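You operate a simulated robot arm through the tools that you are given. There is no shell and no other tool. Be economical: measure what you need, move in short steps, check, and stop when the job is done.

The job below is to be done with a simulated two-armed robot. You get a single attempt, and the scene is never put back.

## Task
Take the yellow brush with green band and leave it on the bench area marked small items. Fetch the blue cloth pad with green band and set it on the black mat with purple edge. Carry the grey tray with black grips with both arms and set it on the bench area marked final work. Fetch the steel cube with white top and set it in the inside of the deep grey crate marked to pack. Take the basket with purple handle on the bench area marked final work and put it away on the shelf under the short trials table. Put the tin marked lacquer on the bench area marked final work away on the shelf marked coatings. Turn the orange knob marked let down to LET DOWN. Take the measuring glass with black band and leave it on the shelf under the rebuild table. Open the lid of the bag sealer. Any order will do. Set down upright: yellow brush with green band, steel cube with white top, tin marked lacquer, measuring glass with black band.

The check looks at the end state, three seconds after you hand in, the way a careful person would. Anything else that was tipped, shoved, dropped, spilled or broken makes it a failure. Lids that push on must go on centred and level and be pressed home; caps that screw on are set level and turned clockwise until they are tight. Flat cloth is picked up by pressing the open fingertips on it (5 to 10 N) and closing them slowly along it; thin cloth reads only 2 to 8 mm in the jaws.

## Robot
Two 6-joint arms with two-finger parallel grippers on one trunk, on a base that drives. Base frame: it is fixed to the floor where the robot stands at the start and does not move with it; the origin is under the middle of the robot, x ahead of it, y to its left, z up; the surface under the hand at the start is at about z = 0.9. Lengths are in m, angles in degrees, forces in N, time in s.
The left shoulder is at the start at [-0.077, 0.177, 0.832], the right one opposite. With the tool pointing down near the work surface each hand reaches from about 0.1 to 0.7 m from the robot's upright axis, wherever it stands, measured 20 degrees to its own side. Places, roughly: basket with purple handle (16x11x9 cm) [1.1, -3.4, 0.9]; bench area marked final work [0.8, -3.4, 0.9]; bench area marked small items [1.1, -0.8, 0.9]; black mat with purple edge [-1.3, -3.2, 0.8]; blue cloth pad with green band (10x8x4 cm) [0.4, -0.4, 0.9]; grey tray with black grips (26x24x8 cm) [0.5, -1.4, 0.9]; inside of the deep grey crate marked to pack (28x2 [0.66, -2.56, 0.92]; lid of the bag sealer [-1.4, 0.8, 1]; measuring glass with black band [2.75, 1, 1]; orange knob marked let down [2.8, -5.6, 0.9]; shelf marked coatings [0.1, -6.2, 0.9]; shelf under the rebuild table [2.9, 3, 0.3]; shelf under the short trials table [3, -5.5, 0.3]; steel cube with white top (5x5x5 cm) [0.7, -3, 0.9]; tin marked lacquer [1.25, -3, 1]; yellow brush with green band (10x5x5 cm) [0.5, 0, 0.9]. Payload 1.57 kg a hand.
The TCP of each hand is the grasp point between the finger pads, 0.03 m short of the fingertips. In the tool frame z runs along the fingers and y along their closing line. The gripper opens to 0.08 m. The fingers are 0.017 m wide and 0.012 m thick; the gripper's body (0.04 by 0.082 m) begins 0.08 m behind the TCP.
Orientation is that of the tool frame in the base frame, as a unit quaternion [x, y, z, w]. With the fingers straight down and closing along the base's y, the tool's x points along the base's -x, its y along +y and its z along -z.

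## Interface
- The arms move only by the tool play_rows. It takes "left_deltas", "right_deltas" or both (then of equal length, played together; a hand with none holds still); each is a list of rows, each a list of 7 numbers: the shift along the tool's x, y, z in m, then the turn, a rotation vector about the tool's x, y, z in degrees, then the gripper command, from -1 (fully open) to 1 (shut), values between in proportion. In form: [[x, y, z, rx, ry, rz, hand], ...]. A call has 1 to 8 rows; each row is the pose to reach, as a shift and turn from the pose commanded when the call began, along the tool's axes at that moment. A row lasts 0.2 s, in which the tool goes at most 0.05 m and 8.6 degrees; a call with a longer step from one row to the next is refused whole, and so is a gripper value outside its range. Where a pose cannot be reached the arm comes as near as it can. A force on the tool above 40 N (or 10 N above the force at the start of the call, whichever is more), or a blocked arm, ends the call early, and 0.2 s more pass. Each finger travels about 0.072 m/s and halts on what it meets, pressing with about 43 N; the grip force reading is that of the motor and also rises with nothing between the fingers. The clock runs only during rows and for 0.2 s after the last one: add rows that repeat a pose to give the fingers time. The reply holds the time, the measured pose of the TCP, the force on the tool along the base axes, the opening and the grip force, in the units named above and with some noise, with the torque about the TCP (base axes, N m) and any sound that the robot's microphone picked up.
- Cameras (640 x 400 px; columns grow to the right, rows downward): "scene" is now at [0.035, -0.0106, 1.5518]; the picture's right is [-0.13, -0.99, 0.00], its down [-0.76, 0.10, -0.64] and it looks along [0.63, -0.08, -0.77] (base axes); focal length 287 px, centre (320, 200). "left" rides on the left gripper at [0.072, 0.007, -0.122] in its tool frame; the picture's right is [-0.09, 1.00, 0.00], its down [-0.84, -0.08, -0.54] and it looks along [-0.54, -0.05, 0.84] (tool axes); focal length 238 px, centre (320, 200). "right" rides on the right gripper at [0.072, -0.007, -0.122] in its tool frame; the picture's right is [0.09, 1.00, 0.00], its down [-0.84, 0.08, -0.54] and it looks along [-0.54, 0.05, 0.84] (tool axes); focal length 238 px, centre (320, 200). There is no depth. A picture from a camera that has moved, and an enlarged one, comes with that camera's place and axes in the base frame and with its lens.
- get_image(camera): a new picture of that camera. No time passes.
- move_column(by): slides the trunk up (or, below 0, down) by that many m; the arms and the scene camera ride with it, the base frame stays. It gives what a move gives, with no picture.
- drive_base(legs): drives the robot by 1 to 6 legs, each [ahead, left, turn to the left] in m, m and degrees, along the robot's own axes; the way and the turn of a leg run together, so that a leg with both is an arc; at most 1.5 m and 180 degrees a leg. The arms and the cameras ride along, it lands a little off, and it stops where it bumps. It gives what a move gives.
- turn_head(pan, tilt): turns the head with the scene camera to pan (to the left, within 143 degrees either way) and tilt (down, from -29 to 69), counted from straight ahead of the robot. It gives what a move gives.
- zoom(camera, box): a new picture of the part [left, top, right, bottom] of that camera's present view, enlarged. No time passes.
- job_done(): hands the job in; it is judged then, once.

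Work in short steps. Places have to be worked out from the pictures, the camera data and where the tool is seen: move nearer, look again, correct. Check each grasp and each placing, and mend what went wrong. You have 217 turns and 208 pictures in all, those below and enlarged ones among them. Open the grippers and draw the arms clear of the work before you hand the job in, unless the task says otherwise; then end with one line.

The tools are called by a JSON object that holds its "method" and its "body". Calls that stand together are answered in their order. play_rows: Moves the arms, as the interface text tells. Its arguments: {"type":"object","properties":{"left_deltas":{"type":"array"},"right_deltas":{"type":"array"}},"required":[]} The other tools are called the same way: move_column (by) slides the trunk up or down; drive_base (legs) drives the base; turn_head (pan, tilt) turns the head that bears the scene camera; get_image (camera) takes a picture; zoom (camera, box) takes an enlarged picture of a part of a camera's view; job_done () hands the job in.

At the start:

```text
clock: 0.0
left_eef_pos: [0.4092, 0.0489, 1.1581]
left_orientation: [-0.001, 1.0, 0.0, 0.0]
left_wrist_force: [0.2, 0.7, 0.6]
left_wrist_torque: [0.01, -0.01, 0.02]
left_gripper_width: 0.0798
left_finger_force: 0.0
right_eef_pos: [0.3627, -0.3087, 1.1592]
right_orientation: [0.0, 1.0, 0.0, 0.001]
right_wrist_force: [0.6, -0.3, -0.3]
right_wrist_torque: [-0.01, 0.01, 0.01]
right_gripper_width: 0.0801
right_finger_force: 0.1
trunk travel left (down, up): [-0.275, 0.053]
robot x, y, heading: [-0.0005, 0.0006, 0.2]
head pan, tilt: [-7.6, 50.3]
```

scene: 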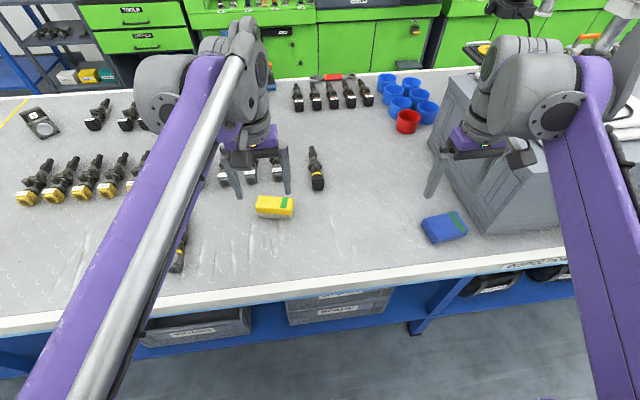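
right: 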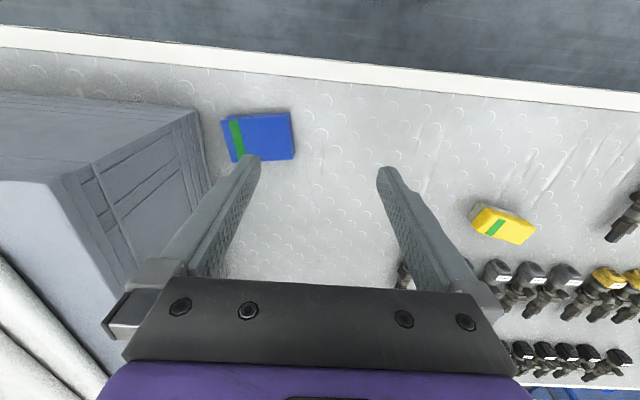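
left: 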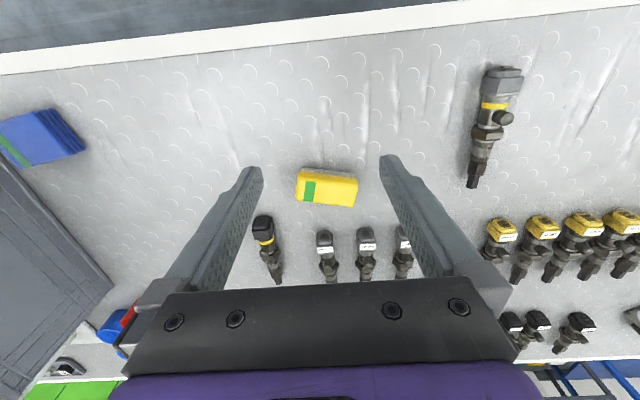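

The brush is at about (0.54, 0.05) and the pad at about (0.45, -0.4). I look around with the head before moving.

{"method": "turn_head", "body": {"pan": -60, "tilt": 25}}

{"method": "get_image", "body": {"camera": "scene"}}

{"method": "turn_head", "body": {"pan": -125, "tilt": 20}}

{"method": "get_image", "body": {"camera": "scene"}}

{"method": "turn_head", "body": {"pan": 0, "tilt": 20}}

{"method": "get_image", "body": {"camera": "scene"}}

{"method": "turn_head", "body": {"pan": 80, "tilt": 20}}

{"method": "get_image", "body": {"camera": "scene"}}

{"method": "turn_head", "body": {"pan": 143, "tilt": 20}}

{"method": "get_image", "body": {"camera": "scene"}}

```text
clock: 1.2
left_eef_pos: [0.4103, 0.0477, 1.1578]
left_orientation: [0.0, 1.0, 0.0, 0.0]
left_wrist_force: [0.4, -0.3, -0.1]
left_wrist_torque: [0.02, 0.0, 0.0]
left_gripper_width: 0.0801
left_finger_force: 0.0
right_eef_pos: [0.3634, -0.3089, 1.1572]
right_orientation: [-0.001, 1.0, 0.0, 0.0]
right_wrist_force: [0.6, 0.1, 0.0]
right_wrist_torque: [0.01, 0.0, -0.02]
right_gripper_width: 0.08
right_finger_force: 0.0
trunk travel left (down, up): [-0.275, 0.053]
robot x, y, heading: [0.0018, -0.0005, -0.0]
head pan, tilt: [-60.0, 25.0]
```

```text
204 pictures are left
camera scene: at [0.0051, -0.0802, 1.5896], right [-0.87, -0.5, 0.0], down [-0.21, 0.37, -0.91], along [0.45, -0.78, -0.42], focal length 287 px, centre (320, 200)
```

scene: 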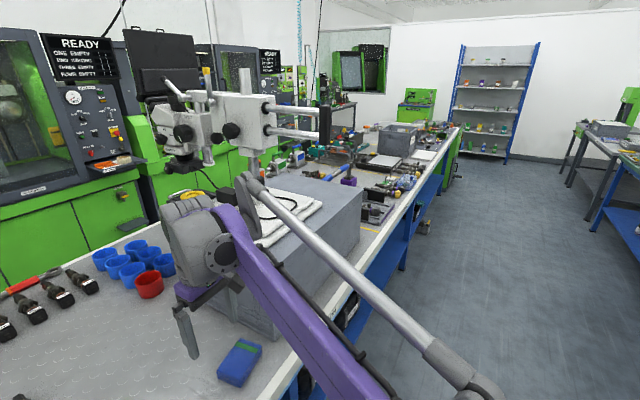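

```text
clock: 2.6
left_eef_pos: [0.4109, 0.0484, 1.1584]
left_orientation: [0.0, 1.0, 0.0, 0.0]
left_wrist_force: [-0.1, -0.4, 0.1]
left_wrist_torque: [-0.03, 0.03, -0.03]
left_gripper_width: 0.0797
left_finger_force: 0.2
right_eef_pos: [0.3645, -0.3093, 1.1598]
right_orientation: [0.0, 1.0, 0.0, 0.0]
right_wrist_force: [0.1, -0.3, 0.6]
right_wrist_torque: [-0.03, -0.03, 0.0]
right_gripper_width: 0.0799
right_finger_force: 0.1
trunk travel left (down, up): [-0.275, 0.053]
robot x, y, heading: [-0.0016, -0.0019, -0.0]
head pan, tilt: [-125.0, 20.0]
```

```text
203 pictures are left
camera scene: at [-0.0944, -0.0767, 1.5978], right [-0.82, 0.57, 0.0], down [0.2, 0.28, -0.94], along [-0.54, -0.77, -0.34], focal length 287 px, centre (320, 200)
```

scene: 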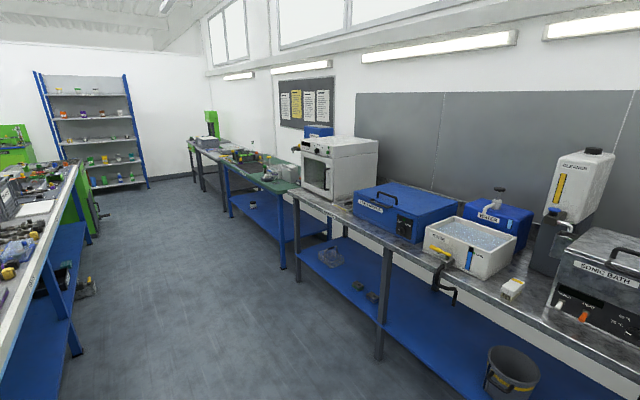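

```text
clock: 4.6
left_eef_pos: [0.4117, 0.0479, 1.1584]
left_orientation: [0.0, 1.0, 0.0, 0.0]
left_wrist_force: [-0.5, 0.4, -0.2]
left_wrist_torque: [-0.01, 0.01, 0.02]
left_gripper_width: 0.0797
left_finger_force: 0.1
right_eef_pos: [0.3637, -0.3092, 1.1593]
right_orientation: [0.0, 1.0, 0.0, 0.0]
right_wrist_force: [0.5, -0.9, -0.1]
right_wrist_torque: [0.03, 0.0, 0.03]
right_gripper_width: 0.0799
right_finger_force: 0.1
trunk travel left (down, up): [-0.275, 0.053]
robot x, y, heading: [0.0007, -0.0022, 0.2]
head pan, tilt: [0.0, 20.0]
```

```text
202 pictures are left
camera scene: at [0.0521, -0.0004, 1.5978], right [0.0, -1.0, 0.0], down [-0.34, 0.0, -0.94], along [0.94, 0.0, -0.34], focal length 287 px, centre (320, 200)
```

scene: 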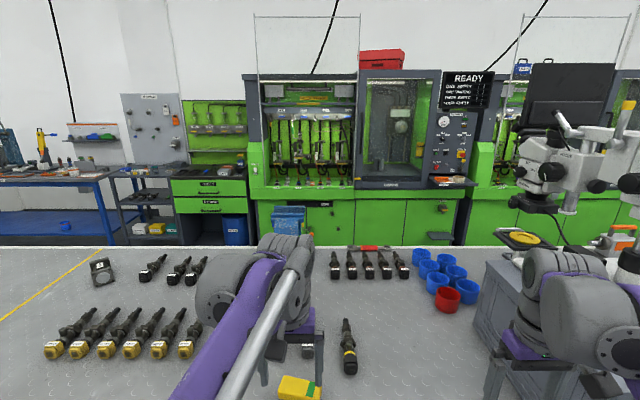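

```text
clock: 6.2
left_eef_pos: [0.411, 0.0482, 1.1581]
left_orientation: [0.001, 1.0, 0.0, 0.0]
left_wrist_force: [0.4, 0.4, -0.1]
left_wrist_torque: [-0.01, 0.0, 0.01]
left_gripper_width: 0.0802
left_finger_force: 0.1
right_eef_pos: [0.3637, -0.3076, 1.1578]
right_orientation: [0.0, 1.0, 0.0, 0.0]
right_wrist_force: [-0.8, -0.1, 0.0]
right_wrist_torque: [0.0, 0.0, -0.03]
right_gripper_width: 0.0802
right_finger_force: 0.1
trunk travel left (down, up): [-0.275, 0.053]
robot x, y, heading: [0.0022, -0.0004, -0.1]
head pan, tilt: [80.0, 20.0]
```

```text
201 pictures are left
camera scene: at [-0.0248, 0.0913, 1.5978], right [0.98, -0.17, 0.0], down [-0.06, -0.34, -0.94], along [0.16, 0.93, -0.34], focal length 287 px, centre (320, 200)
```

scene: 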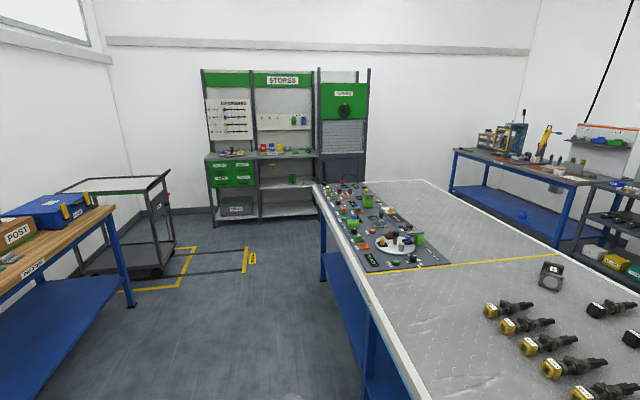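

```text
clock: 7.5
left_eef_pos: [0.4098, 0.0483, 1.1578]
left_orientation: [0.0, 1.0, 0.0, 0.0]
left_wrist_force: [0.3, 0.0, 0.0]
left_wrist_torque: [-0.02, -0.01, -0.03]
left_gripper_width: 0.0801
left_finger_force: 0.1
right_eef_pos: [0.3637, -0.309, 1.1578]
right_orientation: [0.0, 1.0, 0.0, 0.0]
right_wrist_force: [0.2, -0.9, -0.3]
right_wrist_torque: [-0.03, -0.04, 0.0]
right_gripper_width: 0.08
right_finger_force: 0.0
trunk travel left (down, up): [-0.275, 0.053]
robot x, y, heading: [-0.0027, -0.0017, -0.2]
head pan, tilt: [143.0, 20.0]
```

```text
200 pictures are left
camera scene: at [-0.1154, 0.0557, 1.5978], right [0.6, 0.8, 0.0], down [0.27, -0.21, -0.94], along [-0.75, 0.57, -0.34], focal length 287 px, centre (320, 200)
```

scene: 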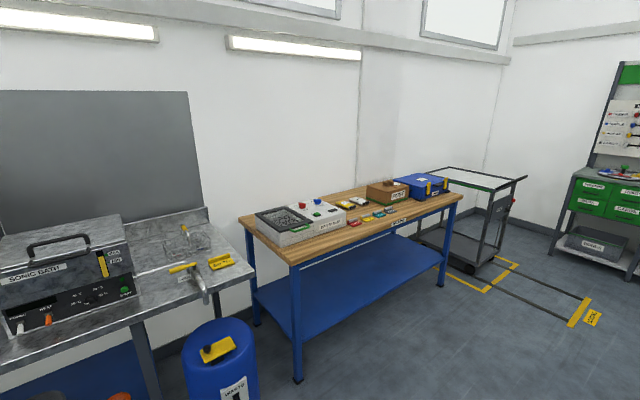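

The central bench can be reached from both aisles. I bring both hands over the brush and the pad, turning them toward their short axes.

{"method": "play_rows", "body": {"left_deltas": [[-0.016, 0, 0.01, 0, 0, -8.6, -1], [-0.032, 0, 0.02, 0, 0, -17.2, -1], [-0.049, 0, 0.03, 0, 0, -25.8, -1], [-0.065, 0, 0.045, 0, 0, -34.4, -1], [-0.081, 0, 0.06, 0, 0, -43, -1], [-0.097, 0, 0.07, 0, 0, -51.6, -1], [-0.113, 0, 0.08, 0, 0, -60.2, -1], [-0.13, 0, 0.09, 0, 0, -68.7, -1]], "right_deltas": [[-0.005, -0.01, 0.01, 0, 0, 8.6, -1], [-0.01, -0.02, 0.02, 0, 0, 17.2, -1], [-0.015, -0.03, 0.03, 0, 0, 25.8, -1], [-0.02, -0.04, 0.04, 0, 0, 34.4, -1], [-0.027, -0.05, 0.05, 0, 0, 43, -1], [-0.033, -0.06, 0.06, 0, 0, 51.6, -1], [-0.039, -0.07, 0.07, 0, 0, 60.2, -1], [-0.045, -0.08, 0.07, 0, 0, 68.7, -1]]}}

{"method": "get_image", "body": {"camera": "left"}}

{"method": "get_image", "body": {"camera": "right"}}

{"method": "turn_head", "body": {"pan": -10, "tilt": 50}}

{"method": "get_image", "body": {"camera": "scene"}}

```text
clock: 9.3
left_eef_pos: [0.5416, 0.0489, 1.0677]
left_orientation: [-0.565, 0.825, 0.0, 0.0]
left_wrist_force: [0.3, -0.3, 0.4]
left_wrist_torque: [0.01, -0.01, 0.03]
left_gripper_width: 0.0801
left_finger_force: 0.0
right_eef_pos: [0.4094, -0.39, 1.0889]
right_orientation: [0.565, 0.825, 0.0, 0.0]
right_wrist_force: [0.0, 0.2, 0.0]
right_wrist_torque: [0.0, 0.0, 0.01]
right_gripper_width: 0.08
right_finger_force: 0.0
trunk travel left (down, up): [-0.275, 0.053]
robot x, y, heading: [-0.0003, -0.0013, 0.3]
head pan, tilt: [143.0, 20.0]
```

```text
199 pictures are left
camera left: at [0.5095, -0.0169, 1.19], right [-0.9, 0.45, 0.0], down [0.37, 0.75, 0.54], along [0.24, 0.49, -0.84], focal length 238 px, centre (320, 200)
```

left: 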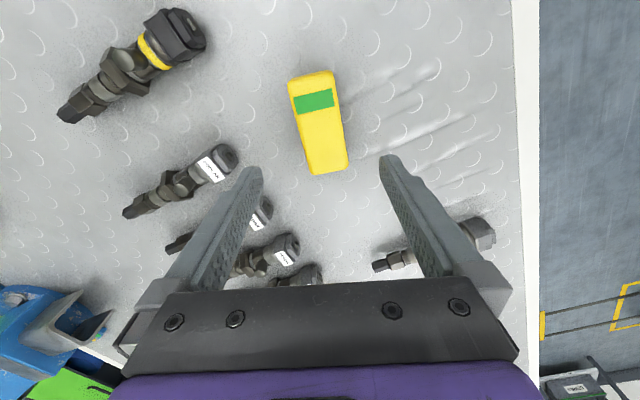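

```text
198 pictures are left
camera right: at [0.3776, -0.324, 1.2111], right [0.9, 0.44, 0.0], down [0.37, -0.75, 0.54], along [0.24, -0.49, -0.84], focal length 238 px, centre (320, 200)
```

right: 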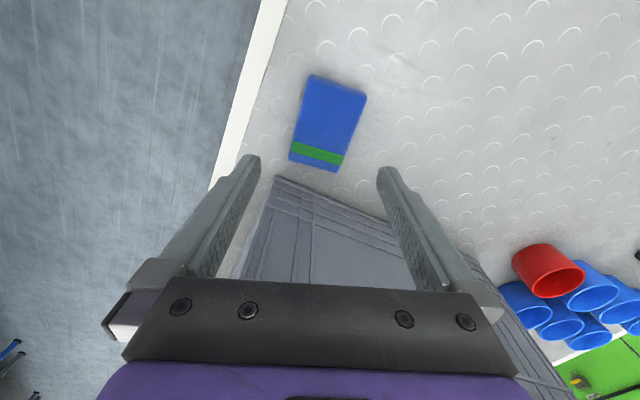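

```text
clock: 11.7
left_eef_pos: [0.5394, 0.0481, 1.0687]
left_orientation: [-0.563, 0.826, 0.0, 0.0]
left_wrist_force: [0.0, -0.2, -0.7]
left_wrist_torque: [-0.01, 0.02, -0.01]
left_gripper_width: 0.0801
left_finger_force: 0.1
right_eef_pos: [0.4093, -0.3901, 1.0893]
right_orientation: [0.564, 0.826, -0.001, 0.0]
right_wrist_force: [0.3, 0.4, -0.2]
right_wrist_torque: [-0.02, 0.0, 0.02]
right_gripper_width: 0.0801
right_finger_force: 0.0
trunk travel left (down, up): [-0.275, 0.053]
robot x, y, heading: [-0.0013, -0.0005, 0.1]
head pan, tilt: [-10.0, 50.0]
```

```text
197 pictures are left
camera scene: at [0.0348, -0.0137, 1.5522], right [-0.17, -0.98, 0.0], down [-0.75, 0.13, -0.64], along [0.63, -0.11, -0.77], focal length 287 px, centre (320, 200)
```

scene: 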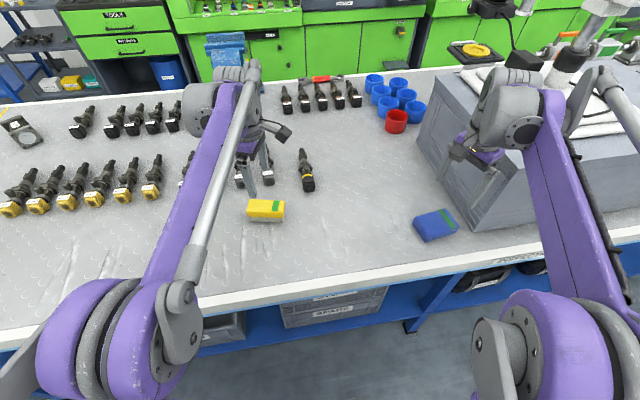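

Both objects are centred. I finish turning, bring the left hand down onto the brush, and lower the right hand for a check.

{"method": "play_rows", "body": {"left_deltas": [[0.003, 0, 0.02, 0, 0, -6, -1], [0.006, 0, 0.04, 0, 0, -11.5, -1], [0.006, 0, 0.07, 0, 0, -11.5, -1], [0.006, 0, 0.1, 0, 0, -11.5, -1], [0.006, 0, 0.115, 0, 0, -11.5, -1], [0.006, 0, 0.129, 0, 0, -11.5, -1]], "right_deltas": [[0, 0.005, 0.02, 0, 0, 8, -1], [0, 0.01, 0.04, 0, 0, 15, -1], [0, 0.01, 0.05, 0, 0, 15, -1], [0, 0.01, 0.06, 0, 0, 15, -1], [0, 0.01, 0.07, 0, 0, 15, -1], [0, 0.01, 0.07, 0, 0, 15, -1]]}}

{"method": "get_image", "body": {"camera": "right"}}

{"method": "get_image", "body": {"camera": "left"}}

```text
clock: 13.1
left_eef_pos: [0.5393, 0.0433, 0.94]
left_orientation: [-0.644, 0.765, -0.001, 0.0]
left_wrist_force: [-0.2, 1.1, -0.5]
left_wrist_torque: [-0.03, 0.0, -0.05]
left_gripper_width: 0.0798
left_finger_force: 0.0
right_eef_pos: [0.4181, -0.3847, 1.0177]
right_orientation: [0.667, 0.745, 0.0, 0.0]
right_wrist_force: [-0.6, 0.4, 0.2]
right_wrist_torque: [0.0, 0.0, 0.01]
right_gripper_width: 0.0801
right_finger_force: 0.1
trunk travel left (down, up): [-0.275, 0.053]
robot x, y, heading: [-0.0021, 0.0005, -0.0]
head pan, tilt: [-10.0, 50.0]
```

```text
196 pictures are left
camera right: at [0.4036, -0.3128, 1.1401], right [0.98, 0.2, 0.0], down [0.17, -0.82, 0.54], along [0.11, -0.53, -0.84], focal length 238 px, centre (320, 200)
```

right: 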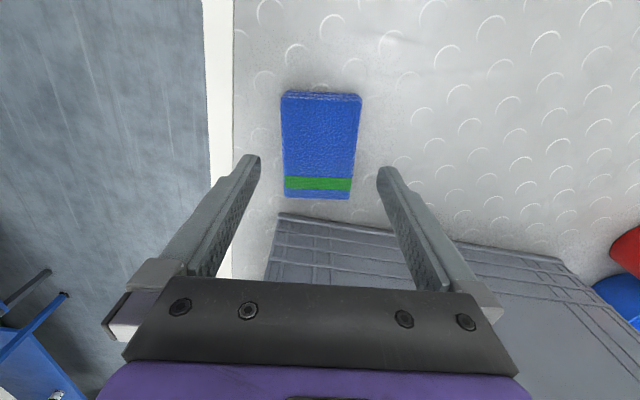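

```text
195 pictures are left
camera left: at [0.5208, -0.0269, 1.0611], right [-0.97, 0.26, 0.0], down [0.22, 0.81, 0.54], along [0.14, 0.52, -0.84], focal length 238 px, centre (320, 200)
```

left: 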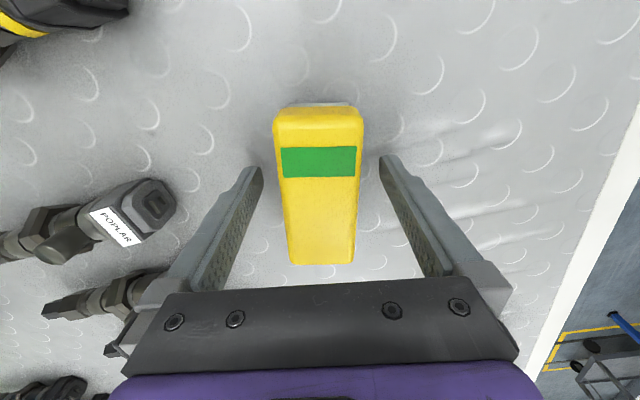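

Both are well centred. I close the left hand on the brush and lower the right over the pad, then close it.

{"method": "play_rows", "body": {"left_deltas": [[0, 0, 0, 0, 0, 0, 1], [0, 0, 0, 0, 0, 0, 1], [0, 0, 0, 0, 0, 0, 1], [0, 0, 0, 0, 0, 0, 1], [0, 0, 0, 0, 0, 0, 1], [0, 0, 0, 0, 0, 0, 1]], "right_deltas": [[0, 0, 0.03, 0, 0, 0, -1], [0, 0, 0.06, 0, 0, 0, -1], [0, 0, 0.075, 0, 0, 0, -1], [0, 0, 0.083, 0, 0, 0, -1], [0, 0, 0.083, 0, 0, 0, 1], [0, 0, 0.083, 0, 0, 0, 1]]}}

{"method": "play_rows", "body": {"left_deltas": [[0, 0, 0, 0, 0, 0, 1], [0, 0, 0, 0, 0, 0, 1], [0, 0, -0.03, 0, 0, 0, 1], [0, 0, -0.06, 0, 0, 0, 1], [0, 0, -0.1, 0, 0, 0, 1], [0, 0, -0.14, 0, 0, 0, 1]], "right_deltas": [[0, 0, 0, 0, 0, 0, 1], [0, 0, 0, 0, 0, 0, 1], [0, 0, -0.03, 0, 0, 0, 1], [0, 0, -0.06, 0, 0, 0, 1], [0, 0, -0.1, 0, 0, 0, 1], [0, 0, -0.14, 0, 0, 0, 1]]}}

{"method": "get_image", "body": {"camera": "scene"}}

```text
clock: 14.5
left_eef_pos: [0.5381, 0.0425, 0.939]
left_orientation: [-0.644, 0.765, -0.001, 0.0]
left_wrist_force: [0.9, -0.1, 0.0]
left_wrist_torque: [0.02, -0.01, -0.06]
left_gripper_width: 0.0446
left_finger_force: 43.4
right_eef_pos: [0.4185, -0.3835, 0.9354]
right_orientation: [0.667, 0.745, 0.0, 0.0]
right_wrist_force: [0.0, 0.2, 0.2]
right_wrist_torque: [0.01, -0.02, 0.01]
right_gripper_width: 0.069
right_finger_force: 42.3
trunk travel left (down, up): [-0.275, 0.053]
robot x, y, heading: [0.0033, 0.0, 0.2]
head pan, tilt: [-10.0, 50.0]
```

```text
clock: 15.9
left_eef_pos: [0.539, 0.043, 1.0802]
left_orientation: [-0.644, 0.765, 0.0, 0.0]
left_wrist_force: [0.7, -0.2, -0.3]
left_wrist_torque: [0.0, 0.04, 0.0]
left_gripper_width: 0.0446
left_finger_force: 43.1
right_eef_pos: [0.4145, -0.3849, 1.0784]
right_orientation: [0.667, 0.745, -0.001, 0.0]
right_wrist_force: [0.2, 0.1, -0.9]
right_wrist_torque: [0.01, 0.04, -0.01]
right_gripper_width: 0.0689
right_finger_force: 42.8
trunk travel left (down, up): [-0.275, 0.053]
robot x, y, heading: [0.002, 0.0016, 0.1]
head pan, tilt: [-10.0, 50.0]
```

```text
194 pictures are left
camera scene: at [0.0343, -0.0136, 1.5522], right [-0.17, -0.98, 0.0], down [-0.75, 0.13, -0.64], along [0.63, -0.11, -0.77], focal length 287 px, centre (320, 200)
```

scene: 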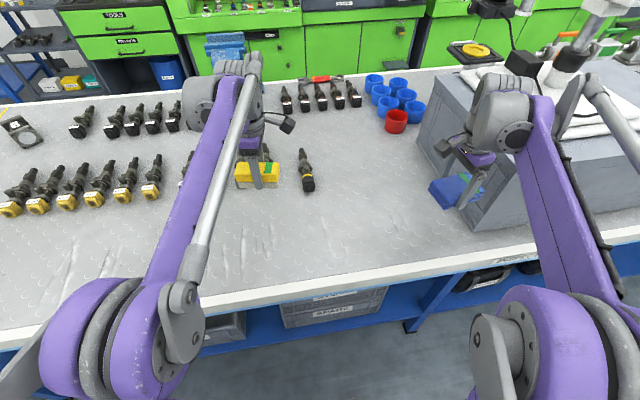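

Both are held. I back off, turn down the aisle, and face the mat at y about -3.1.

{"method": "drive_base", "body": {"legs": [[-0.35, 0, 0], [0, 0, -90], [1.5, 0, 0], [1.5, 0, 0], [0.1, 0, 0], [0, 0, -90]]}}

{"method": "turn_head", "body": {"pan": 0, "tilt": 35}}

{"method": "get_image", "body": {"camera": "scene"}}

```text
clock: 40.5
left_eef_pos: [-0.7377, -3.1536, 1.0798]
left_orientation: [0.751, 0.66, 0.001, 0.0]
left_wrist_force: [0.1, -0.5, -1.0]
left_wrist_torque: [0.01, 0.02, 0.04]
left_gripper_width: 0.0444
left_finger_force: 42.9
right_eef_pos: [-0.6317, -2.7209, 1.077]
right_orientation: [0.759, -0.651, 0.001, -0.001]
right_wrist_force: [-0.9, -0.5, -0.4]
right_wrist_torque: [-0.03, -0.01, -0.03]
right_gripper_width: 0.0685
right_finger_force: 43.3
trunk travel left (down, up): [-0.275, 0.053]
robot x, y, heading: [-0.1993, -3.0886, -177.6]
head pan, tilt: [-10.0, 50.0]
```

```text
clock: 41.3
left_eef_pos: [-0.7368, -3.1547, 1.0791]
left_orientation: [0.751, 0.66, 0.0, 0.0]
left_wrist_force: [-0.4, -0.1, -1.6]
left_wrist_torque: [0.03, -0.01, -0.02]
left_gripper_width: 0.0444
left_finger_force: 43.5
right_eef_pos: [-0.6316, -2.7206, 1.0775]
right_orientation: [0.759, -0.652, 0.0, -0.001]
right_wrist_force: [-0.4, -0.3, -1.1]
right_wrist_torque: [-0.03, 0.02, 0.02]
right_gripper_width: 0.0687
right_finger_force: 42.5
trunk travel left (down, up): [-0.275, 0.053]
robot x, y, heading: [-0.2026, -3.0888, -177.3]
head pan, tilt: [0.0, 35.0]
```

```text
193 pictures are left
camera scene: at [-0.2472, -3.0911, 1.5738], right [-0.04, 1.0, 0.0], down [0.57, 0.02, -0.82], along [-0.82, -0.03, -0.57], focal length 287 px, centre (320, 200)
```

scene: 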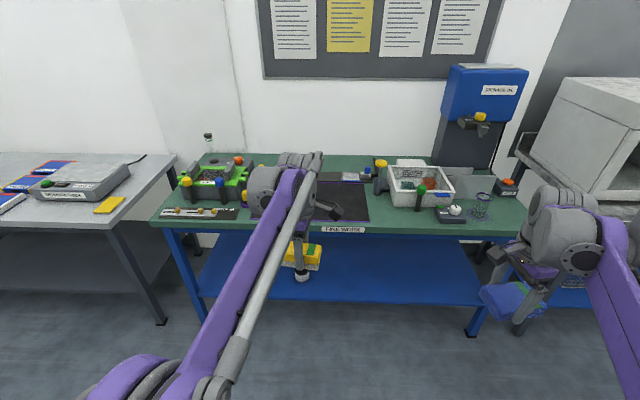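

The mat spans about y -3.45 to -2.9 and x -1.17 to -1.45. I drive up so that the right hand comes over its right part.

{"method": "drive_base", "body": {"legs": [[0, 0.17, -2.5], [0.47, 0, 0]]}}

{"method": "turn_head", "body": {"pan": 0, "tilt": 55}}

{"method": "get_image", "body": {"camera": "scene"}}

{"method": "get_image", "body": {"camera": "right"}}

```text
clock: 45.9
left_eef_pos: [-1.2066, -3.3008, 1.0785]
left_orientation: [0.766, 0.643, 0.0, 0.0]
left_wrist_force: [-1.1, 0.3, -1.5]
left_wrist_torque: [-0.02, -0.04, 0.0]
left_gripper_width: 0.0442
left_finger_force: 42.8
right_eef_pos: [-1.0828, -2.8723, 1.0771]
right_orientation: [0.744, -0.668, 0.001, 0.0]
right_wrist_force: [-0.2, 0.1, 0.2]
right_wrist_torque: [-0.02, 0.0, 0.01]
right_gripper_width: 0.0686
right_finger_force: 42.7
trunk travel left (down, up): [-0.275, 0.053]
robot x, y, heading: [-0.6693, -3.2591, 179.8]
head pan, tilt: [0.0, 35.0]
```

```text
clock: 46.7
left_eef_pos: [-1.2067, -3.3009, 1.0793]
left_orientation: [0.765, 0.644, 0.0, 0.0]
left_wrist_force: [-0.8, -0.6, -1.0]
left_wrist_torque: [0.03, 0.03, 0.06]
left_gripper_width: 0.0444
left_finger_force: 42.8
right_eef_pos: [-1.083, -2.8728, 1.0769]
right_orientation: [0.744, -0.668, -0.001, 0.0]
right_wrist_force: [-0.7, 0.6, -0.8]
right_wrist_torque: [0.0, 0.04, -0.04]
right_gripper_width: 0.0686
right_finger_force: 42.9
trunk travel left (down, up): [-0.275, 0.053]
robot x, y, heading: [-0.6699, -3.2556, 179.8]
head pan, tilt: [0.0, 55.0]
```

```text
192 pictures are left
camera scene: at [-0.699, -3.2591, 1.5457], right [0.0, 1.0, 0.0], down [0.82, 0.0, -0.57], along [-0.57, 0.0, -0.82], focal length 287 px, centre (320, 200)
```

scene: 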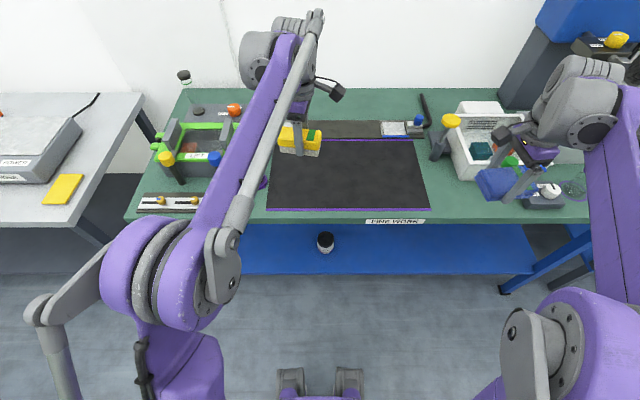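

```text
191 pictures are left
camera right: at [-1.0688, -2.9417, 1.1992], right [-0.98, -0.2, 0.0], down [-0.17, 0.82, 0.54], along [-0.11, 0.53, -0.84], focal length 238 px, centre (320, 200)
```

right: 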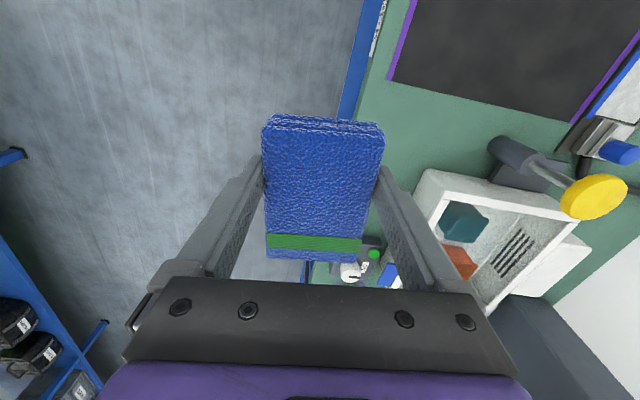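

The mat spans x -1.49 to -1.18 and y -3.42 to -2.92. I move the pad over (-1.30, -3.08).

{"method": "play_rows", "body": {"right_deltas": [[0.026, 0.034, 0, 0, 0, 0, 1], [0.052, 0.068, 0, 0, 0, 0, 1], [0.078, 0.102, 0, 0, 0, 0, 1], [0.104, 0.136, 0.01, 0, 0, 0, 1], [0.13, 0.17, 0.03, 0, 0, 0, 1], [0.156, 0.204, 0.06, 0, 0, 0, 1], [0.1826, 0.2378, 0.09, 0, 0, 0, 1], [0.1826, 0.2378, 0.12, 0, 0, 0, 1]]}}

{"method": "get_image", "body": {"camera": "scene"}}

{"method": "get_image", "body": {"camera": "right"}}

```text
refused: row 6 steps farther than a row can; nothing moved
```

```text
190 pictures are left
camera scene: at [-0.699, -3.2591, 1.5457], right [0.0, 1.0, 0.0], down [0.82, 0.0, -0.57], along [-0.57, 0.0, -0.82], focal length 287 px, centre (320, 200)
```

scene: 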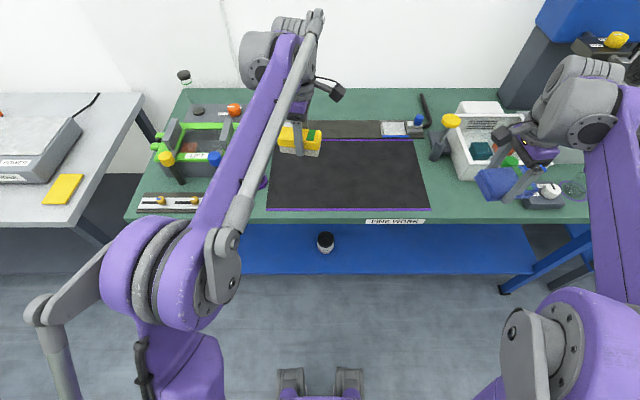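

```text
189 pictures are left
camera right: at [-1.0688, -2.9417, 1.1992], right [-0.98, -0.2, 0.0], down [-0.17, 0.82, 0.54], along [-0.11, 0.53, -0.84], focal length 238 px, centre (320, 200)
```

right: 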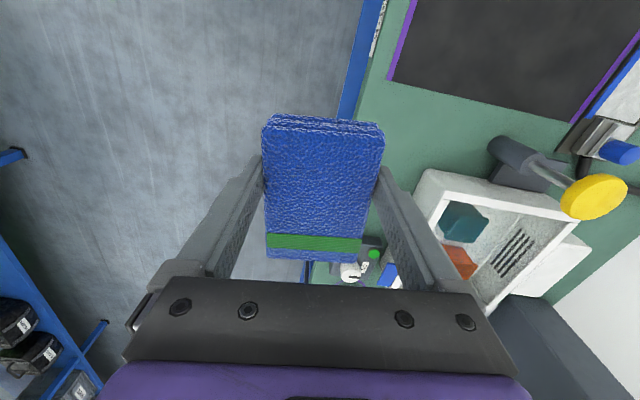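

The step was too long, so nothing moved. I shorten it and play again.

{"method": "play_rows", "body": {"right_deltas": [[0.026, 0.034, 0, 0, 0, 0, 1], [0.052, 0.068, 0, 0, 0, 0, 1], [0.078, 0.102, 0, 0, 0, 0, 1], [0.104, 0.136, 0.01, 0, 0, 0, 1], [0.13, 0.17, 0.03, 0, 0, 0, 1], [0.156, 0.204, 0.05, 0, 0, 0, 1], [0.1826, 0.2378, 0.07, 0, 0, 0, 1], [0.1826, 0.2378, 0.11, 0, 0, 0, 1]]}}

{"method": "get_image", "body": {"camera": "right"}}

```text
clock: 48.5
left_eef_pos: [-1.2073, -3.2993, 1.0794]
left_orientation: [0.765, 0.644, 0.0, 0.0]
left_wrist_force: [0.2, -0.3, 0.0]
left_wrist_torque: [0.02, 0.03, 0.0]
left_gripper_width: 0.0442
left_finger_force: 43.8
right_eef_pos: [-1.2988, -3.0813, 0.9644]
right_orientation: [0.745, -0.668, -0.001, 0.0]
right_wrist_force: [-0.3, -0.3, -0.7]
right_wrist_torque: [0.01, 0.03, 0.0]
right_gripper_width: 0.0684
right_finger_force: 42.6
trunk travel left (down, up): [-0.275, 0.053]
robot x, y, heading: [-0.671, -3.2579, 179.7]
head pan, tilt: [0.0, 55.0]
```

```text
188 pictures are left
camera right: at [-1.2848, -3.1504, 1.0876], right [-0.98, -0.2, 0.0], down [-0.17, 0.82, 0.54], along [-0.11, 0.53, -0.84], focal length 238 px, centre (320, 200)
```

right: 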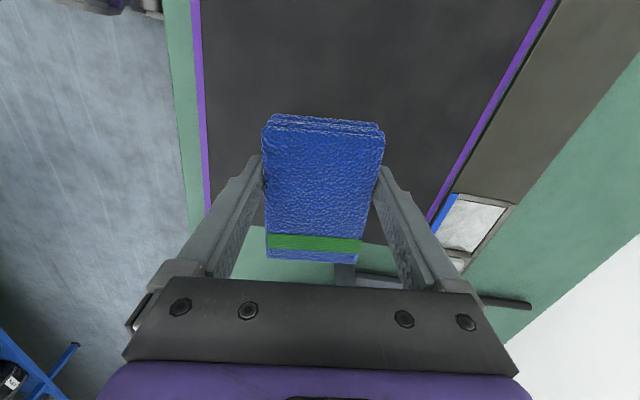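

The pad is over the mat. I lower it to near contact.

{"method": "play_rows", "body": {"right_deltas": [[0, 0, 0.04, 0, 0, 0, 1], [0, 0, 0.08, 0, 0, 0, 1], [0, 0, 0.105, 0, 0, 0, 1], [0, 0, 0.115, 0, 0, 0, 1], [0, 0, 0.12, 0, 0, 0, 1]]}}

{"method": "get_image", "body": {"camera": "right"}}

```text
clock: 49.6
left_eef_pos: [-1.2056, -3.3017, 1.0787]
left_orientation: [0.765, 0.644, -0.001, 0.0]
left_wrist_force: [-0.1, 0.3, -1.2]
left_wrist_torque: [0.0, -0.01, 0.0]
left_gripper_width: 0.0442
left_finger_force: 43.1
right_eef_pos: [-1.2999, -3.0811, 0.8544]
right_orientation: [0.745, -0.668, -0.002, 0.002]
right_wrist_force: [-0.2, -1.1, 25.3]
right_wrist_torque: [0.0, -0.21, -0.02]
right_gripper_width: 0.0686
right_finger_force: 42.7
trunk travel left (down, up): [-0.275, 0.053]
robot x, y, heading: [-0.669, -3.2595, 179.9]
head pan, tilt: [0.0, 55.0]
stopped in row 5 (right hand): the force on the tool passed its limit at 48 N (the readings are from after the stop); the commanded pose is now the measured one
```

```text
187 pictures are left
camera right: at [-1.2854, -3.1493, 0.9768], right [-0.98, -0.2, 0.01], down [-0.16, 0.82, 0.54], along [-0.11, 0.53, -0.84], focal length 238 px, centre (320, 200)
```

right: 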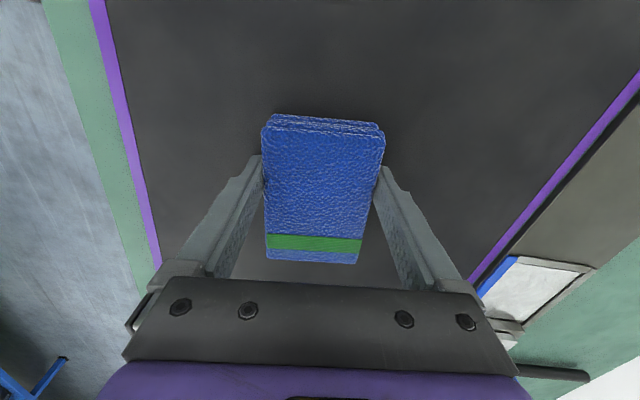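

In contact with the mat, so I open the right hand and rise.

{"method": "play_rows", "body": {"right_deltas": [[0, 0, -0.002, 0, 0, 0, -1], [0, 0, -0.002, 0, 0, 0, -1], [0, 0, -0.04, 0, 0, 0, -1], [0, 0, -0.08, 0, 0, 0, -1], [0, 0, -0.13, 0, 0, 0, -1], [0, 0, -0.18, 0, 0, 0, -1], [0, 0, -0.22, 0, 0, 0, -1], [0, 0, -0.25, 0, 0, 0, -1]]}}

{"method": "get_image", "body": {"camera": "scene"}}

```text
clock: 51.4
left_eef_pos: [-1.2068, -3.3012, 1.079]
left_orientation: [0.766, 0.643, 0.0, -0.001]
left_wrist_force: [-0.1, 0.1, -1.7]
left_wrist_torque: [0.01, 0.0, 0.0]
left_gripper_width: 0.0442
left_finger_force: 43.2
right_eef_pos: [-1.2808, -3.0795, 1.0931]
right_orientation: [0.744, -0.668, -0.002, 0.002]
right_wrist_force: [-0.8, -0.3, -0.7]
right_wrist_torque: [0.01, -0.02, -0.02]
right_gripper_width: 0.0797
right_finger_force: 0.0
right hand out of reach, approached as far as the arm can: row 7, 8
trunk travel left (down, up): [-0.275, 0.053]
robot x, y, heading: [-0.6688, -3.2577, 180.1]
head pan, tilt: [0.0, 55.0]
```

```text
186 pictures are left
camera scene: at [-0.6985, -3.2591, 1.5456], right [0.0, 1.0, 0.0], down [0.82, 0.0, -0.57], along [-0.57, 0.0, -0.82], focal length 287 px, centre (320, 200)
```

scene: 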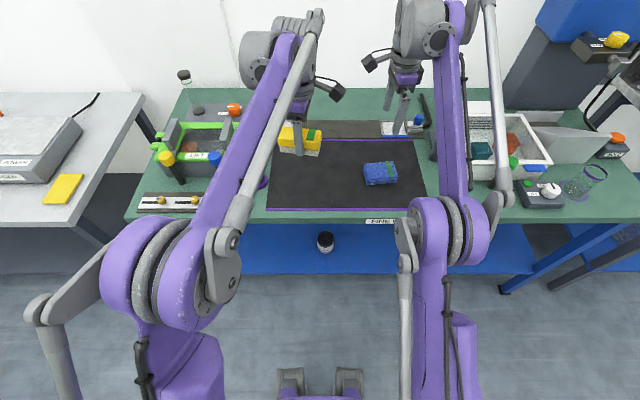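

The pad lies on the mat. I back off and turn to face the central bench near the crate and cube.

{"method": "drive_base", "body": {"legs": [[-0.32, 0, 0], [0, 0, 90], [0, 0, 90]]}}

{"method": "turn_head", "body": {"pan": 0, "tilt": 35}}

{"method": "get_image", "body": {"camera": "scene"}}

```text
clock: 61.2
left_eef_pos: [0.1932, -3.2154, 1.0779]
left_orientation: [-0.645, 0.764, 0.0, 0.0]
left_wrist_force: [0.4, -0.3, -1.3]
left_wrist_torque: [-0.01, 0.0, 0.01]
left_gripper_width: 0.0443
left_finger_force: 42.9
right_eef_pos: [0.2695, -3.4372, 1.091]
right_orientation: [0.667, 0.745, 0.001, 0.002]
right_wrist_force: [1.2, 0.2, -0.1]
right_wrist_torque: [-0.03, 0.0, 0.0]
right_gripper_width: 0.0801
right_finger_force: 0.0
trunk travel left (down, up): [-0.275, 0.053]
robot x, y, heading: [-0.3415, -3.259, 0.3]
head pan, tilt: [0.0, 55.0]
```

```text
clock: 62.1
left_eef_pos: [0.1933, -3.2155, 1.0782]
left_orientation: [-0.645, 0.764, 0.0, 0.001]
left_wrist_force: [0.2, -0.8, -1.5]
left_wrist_torque: [-0.02, -0.02, 0.0]
left_gripper_width: 0.0443
left_finger_force: 42.6
right_eef_pos: [0.2702, -3.4381, 1.0917]
right_orientation: [0.668, 0.744, 0.001, 0.003]
right_wrist_force: [0.1, -0.1, 0.6]
right_wrist_torque: [0.04, 0.01, 0.03]
right_gripper_width: 0.0799
right_finger_force: 0.0
trunk travel left (down, up): [-0.275, 0.053]
robot x, y, heading: [-0.3437, -3.2597, 0.0]
head pan, tilt: [0.0, 35.0]
```

```text
185 pictures are left
camera scene: at [-0.2976, -3.2596, 1.5738], right [0.0, -1.0, 0.0], down [-0.57, 0.0, -0.82], along [0.82, 0.0, -0.57], focal length 287 px, centre (320, 200)
```

scene: 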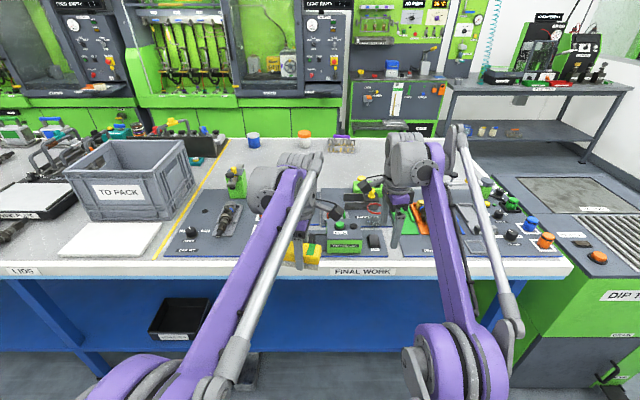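

I zoom on the crate and final-work area to find the cube, tins and free space.

{"method": "zoom", "body": {"camera": "scene", "box": [40, 110, 320, 285]}}

{"method": "zoom", "body": {"camera": "scene", "box": [300, 110, 580, 285]}}

```text
2.29 times, centred on (180, 198) of scene
camera zoom: at [-0.2976, -3.2596, 1.5738], right [0.0, -1.0, 0.0], down [-0.57, 0.0, -0.82], along [0.82, 0.0, -0.57], focal length 656 px, centre (640, 206)
```

zoom: 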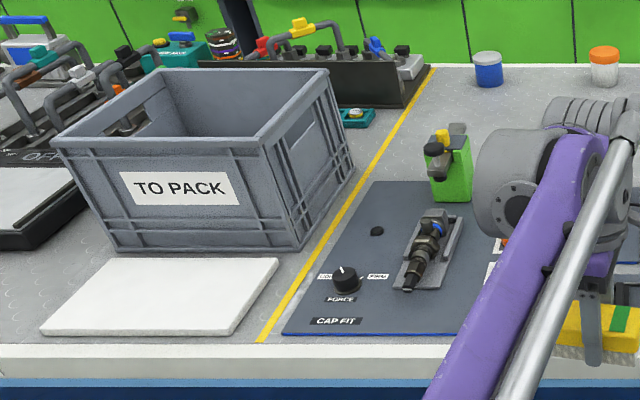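

```text
2.29 times, centred on (440, 198) of scene
camera zoom: at [-0.2976, -3.2596, 1.5738], right [0.0, -1.0, 0.0], down [-0.57, 0.0, -0.82], along [0.82, 0.0, -0.57], focal length 656 px, centre (46, 206)
```

zoom: 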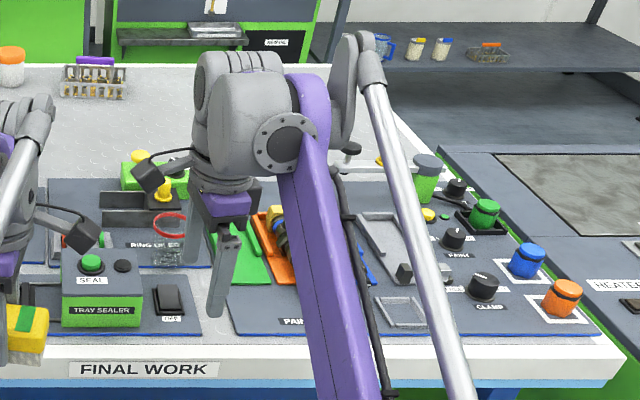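

The cube is hidden behind the arms. I pull both hands back and up, then drive to about (0.03, -2.85) and look.

{"method": "play_rows", "body": {"left_deltas": [[-0.02, 0.033, -0.01, 0, 0, 0, 1], [-0.04, 0.066, -0.02, 0, 0, 0, 1], [-0.06, 0.1, -0.035, 0, 0, 0, 1], [-0.08, 0.133, -0.05, 0, 0, 0, 1], [-0.1, 0.166, -0.06, 0, 0, 0, 1], [-0.12, 0.198, -0.07, 0, 0, 0, 1], [-0.144, 0.227, -0.08, 0, 0, 0, 1]], "right_deltas": [[0.002, -0.03, -0.01, 0, 0, 0, -1], [0.004, -0.06, -0.02, 0, 0, 0, -1], [0.006, -0.09, -0.035, 0, 0, 0, -1], [0.008, -0.12, -0.05, 0, 0, 0, -1], [0.01, -0.15, -0.06, 0, 0, 0, -1], [0.012, -0.15, -0.07, 0, 0, 0, -1], [0.012, -0.15, -0.08, 0, 0, 0, -1]]}}

{"method": "drive_base", "body": {"legs": [[0, 0.4, 0], [0.33, 0, 0]]}}

{"method": "turn_head", "body": {"pan": 0, "tilt": 50}}

{"method": "get_image", "body": {"camera": "scene"}}

{"method": "get_image", "body": {"camera": "right"}}

```text
clock: 63.7
left_eef_pos: [-0.0076, -3.0351, 1.1593]
left_orientation: [-0.645, 0.764, 0.0, 0.0]
left_wrist_force: [-0.5, -0.5, -0.9]
left_wrist_torque: [-0.01, 0.04, 0.0]
left_gripper_width: 0.0442
left_finger_force: 43.3
right_eef_pos: [0.1172, -3.441, 1.1717]
right_orientation: [0.667, 0.745, 0.001, 0.002]
right_wrist_force: [0.7, -0.1, -0.5]
right_wrist_torque: [-0.03, -0.03, -0.01]
right_gripper_width: 0.0801
right_finger_force: 0.0
trunk travel left (down, up): [-0.275, 0.053]
robot x, y, heading: [-0.346, -3.2574, 0.2]
head pan, tilt: [0.0, 35.0]
```

```text
clock: 69.5
left_eef_pos: [0.3242, -2.636, 1.1578]
left_orientation: [-0.643, 0.766, -0.001, 0.0]
left_wrist_force: [0.6, -0.9, -1.2]
left_wrist_torque: [-0.03, 0.02, -0.01]
left_gripper_width: 0.0443
left_finger_force: 42.9
right_eef_pos: [0.4492, -3.0426, 1.171]
right_orientation: [0.668, 0.744, 0.001, 0.001]
right_wrist_force: [-0.4, 0.0, -0.3]
right_wrist_torque: [0.01, 0.03, -0.01]
right_gripper_width: 0.0799
right_finger_force: 0.0
trunk travel left (down, up): [-0.275, 0.053]
robot x, y, heading: [-0.0165, -2.8569, 0.1]
head pan, tilt: [0.0, 35.0]
```

```text
clock: 70.3
left_eef_pos: [0.3232, -2.636, 1.1597]
left_orientation: [-0.643, 0.765, 0.0, 0.0]
left_wrist_force: [-0.9, 1.0, -0.4]
left_wrist_torque: [0.03, -0.01, -0.01]
left_gripper_width: 0.0441
left_finger_force: 43.1
right_eef_pos: [0.4487, -3.0422, 1.1712]
right_orientation: [0.668, 0.744, 0.0, 0.002]
right_wrist_force: [0.5, -0.2, -0.4]
right_wrist_torque: [-0.03, -0.01, -0.01]
right_gripper_width: 0.0798
right_finger_force: 0.0
trunk travel left (down, up): [-0.275, 0.053]
robot x, y, heading: [-0.0167, -2.8573, -0.1]
head pan, tilt: [0.0, 50.0]
```

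```text
182 pictures are left
camera scene: at [0.0211, -2.8589, 1.5522], right [0.0, -1.0, 0.0], down [-0.77, 0.0, -0.64], along [0.64, 0.0, -0.77], focal length 287 px, centre (320, 200)
```

scene: 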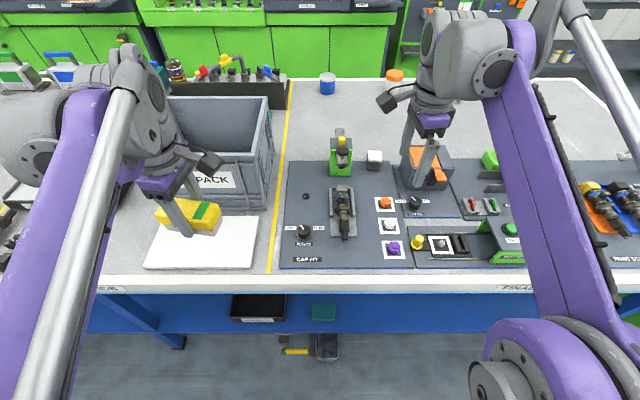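

```text
181 pictures are left
camera right: at [0.4334, -2.9701, 1.2935], right [0.98, 0.2, 0.0], down [0.16, -0.82, 0.54], along [0.11, -0.53, -0.84], focal length 238 px, centre (320, 200)
```

right: 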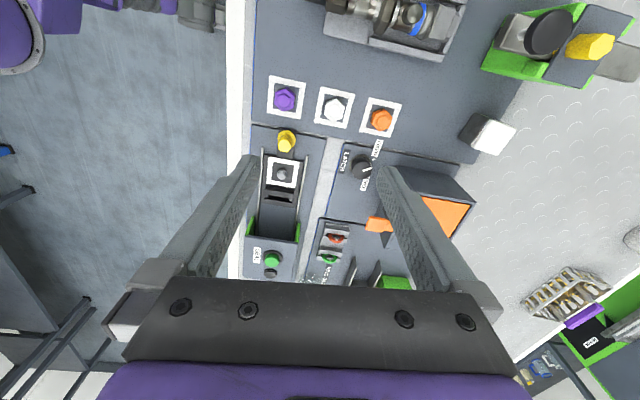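

The cube is at about (0.70, -3.027). I drive a bit closer and check its orientation.

{"method": "drive_base", "body": {"legs": [[0.06, 0, 0]]}}

{"method": "play_rows", "body": {"right_deltas": [[0, 0.05, 0.005, 0, 0, 0, -1], [0, 0.1, 0.01, 0, 0, 0, -1], [0, 0.14, 0.03, 0, 0, 0, -1], [0, 0.17, 0.06, 0, 0, 0, -1], [0, 0.19, 0.09, 0, 0, 0, -1]]}}

{"method": "get_image", "body": {"camera": "right"}}

{"method": "get_image", "body": {"camera": "scene"}}

```text
clock: 71.3
left_eef_pos: [0.3829, -2.635, 1.1588]
left_orientation: [-0.644, 0.765, 0.001, -0.001]
left_wrist_force: [-0.6, -0.1, -0.9]
left_wrist_torque: [-0.03, 0.06, 0.01]
left_gripper_width: 0.0443
left_finger_force: 42.7
right_eef_pos: [0.5073, -3.043, 1.169]
right_orientation: [0.668, 0.744, 0.0, 0.001]
right_wrist_force: [0.1, 0.0, 0.7]
right_wrist_torque: [0.0, 0.06, -0.03]
right_gripper_width: 0.08
right_finger_force: 0.0
trunk travel left (down, up): [-0.275, 0.053]
robot x, y, heading: [0.0422, -2.8569, 0.3]
head pan, tilt: [0.0, 50.0]
stopped in leg 1: the robot was blocked; the commanded pose is now the measured one
```

```text
refused: row 1 steps farther than a row can; nothing moved
```

```text
180 pictures are left
camera right: at [0.4928, -2.97, 1.2923], right [0.98, 0.2, 0.0], down [0.17, -0.82, 0.54], along [0.11, -0.53, -0.84], focal length 238 px, centre (320, 200)
```

right: 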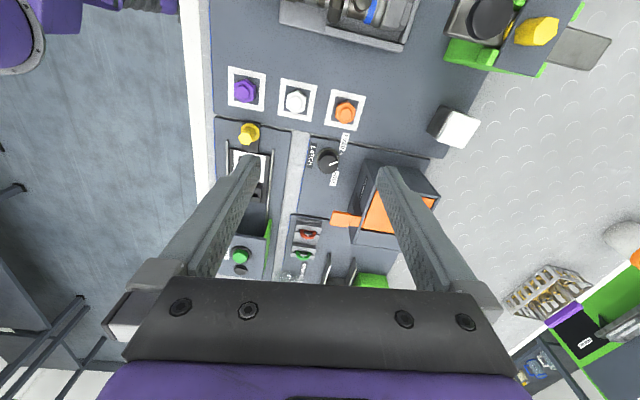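

```text
179 pictures are left
camera scene: at [0.0811, -2.859, 1.5522], right [0.0, -1.0, 0.0], down [-0.77, 0.0, -0.64], along [0.64, 0.0, -0.77], focal length 287 px, centre (320, 200)
```

scene: 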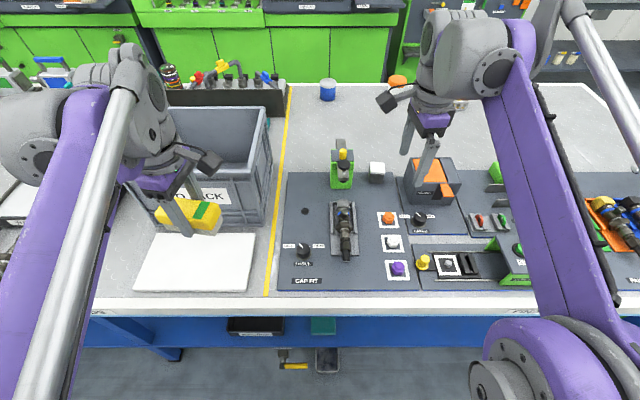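

Blocked at the bench edge, which gives the limit. I move the right hand above the cube in shorter steps.

{"method": "play_rows", "body": {"right_deltas": [[-0.002, 0.045, 0, 0, 0, 0, -1], [-0.004, 0.09, 0.005, 0, 0, 0, -1], [-0.006, 0.13, 0.02, 0, 0, 0, -1], [-0.008, 0.17, 0.04, 0, 0, 0, -1], [-0.009, 0.203, 0.06, 0, 0, 0, -1], [-0.009, 0.203, 0.09, 0, 0, 0, -1]]}}

{"method": "get_image", "body": {"camera": "right"}}

```text
clock: 72.8
left_eef_pos: [0.3781, -2.6353, 1.1591]
left_orientation: [-0.644, 0.765, -0.001, 0.0]
left_wrist_force: [0.2, -0.2, -0.7]
left_wrist_torque: [-0.01, -0.02, 0.03]
left_gripper_width: 0.0443
left_finger_force: 42.8
right_eef_pos: [0.6593, -3.0312, 1.0828]
right_orientation: [0.668, 0.744, 0.001, 0.002]
right_wrist_force: [0.2, -0.6, -0.1]
right_wrist_torque: [-0.01, 0.02, -0.01]
right_gripper_width: 0.0802
right_finger_force: 0.0
right hand out of reach, approached as far as the arm can: row 3, 4, 5, 6
trunk travel left (down, up): [-0.275, 0.053]
robot x, y, heading: [0.0384, -2.8603, 0.1]
head pan, tilt: [0.0, 50.0]
```

```text
178 pictures are left
camera right: at [0.6445, -2.9586, 1.2052], right [0.98, 0.2, 0.0], down [0.17, -0.82, 0.54], along [0.11, -0.53, -0.84], focal length 238 px, centre (320, 200)
```

right: 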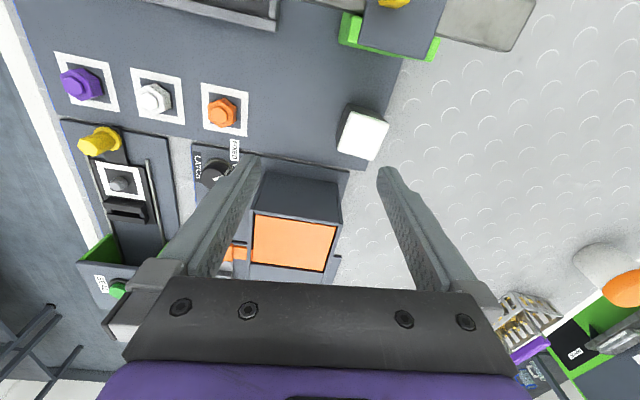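

The reach falls short at this height. I raise the trunk, turn the hand +20° to match the cube, and lower to just above it.

{"method": "move_column", "body": {"by": 0.05}}

{"method": "play_rows", "body": {"right_deltas": [[0, 0.01, 0.02, 0, 0, 7, -1], [-0.001, 0.02, 0.045, 0, 0, 14, -1], [-0.001, 0.035, 0.07, 0, 0, 20, -1], [-0.001, 0.047, 0.1, 0, 0, 20, -1], [-0.001, 0.047, 0.12, 0, 0, 20, -1]]}}

{"method": "get_image", "body": {"camera": "right"}}

```text
clock: 73.7
left_eef_pos: [0.3795, -2.6364, 1.2083]
left_orientation: [-0.644, 0.765, 0.0, 0.0]
left_wrist_force: [0.4, 1.7, -1.2]
left_wrist_torque: [0.0, 0.0, 0.0]
left_gripper_width: 0.0443
left_finger_force: 43.2
right_eef_pos: [0.6591, -3.0313, 1.1346]
right_orientation: [0.668, 0.744, 0.001, 0.002]
right_wrist_force: [0.2, 0.3, 0.2]
right_wrist_torque: [0.0, -0.04, 0.0]
right_gripper_width: 0.08
right_finger_force: 0.2
trunk travel left (down, up): [-0.325, 0.003]
robot x, y, heading: [0.0401, -2.8594, 0.1]
head pan, tilt: [0.0, 50.0]
```

```text
clock: 74.9
left_eef_pos: [0.3785, -2.6364, 1.2083]
left_orientation: [-0.644, 0.765, 0.0, 0.0]
left_wrist_force: [0.3, 0.8, -0.2]
left_wrist_torque: [0.03, 0.01, -0.05]
left_gripper_width: 0.0442
left_finger_force: 42.8
right_eef_pos: [0.7054, -3.0271, 1.015]
right_orientation: [0.787, 0.617, 0.001, 0.002]
right_wrist_force: [0.9, -1.7, 0.4]
right_wrist_torque: [-0.04, 0.0, 0.01]
right_gripper_width: 0.0799
right_finger_force: 0.0
trunk travel left (down, up): [-0.325, 0.003]
robot x, y, heading: [0.0453, -2.8578, -0.4]
head pan, tilt: [0.0, 50.0]
```

```text
177 pictures are left
camera right: at [0.7163, -2.9541, 1.1375], right [0.99, -0.15, 0.0], down [-0.13, -0.83, 0.54], along [-0.08, -0.54, -0.84], focal length 238 px, centre (320, 200)
```

right: 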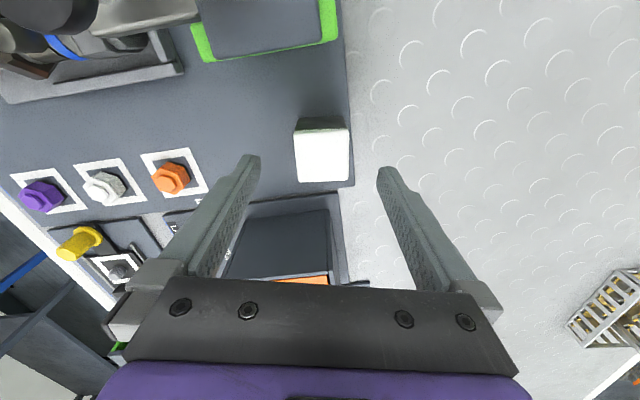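

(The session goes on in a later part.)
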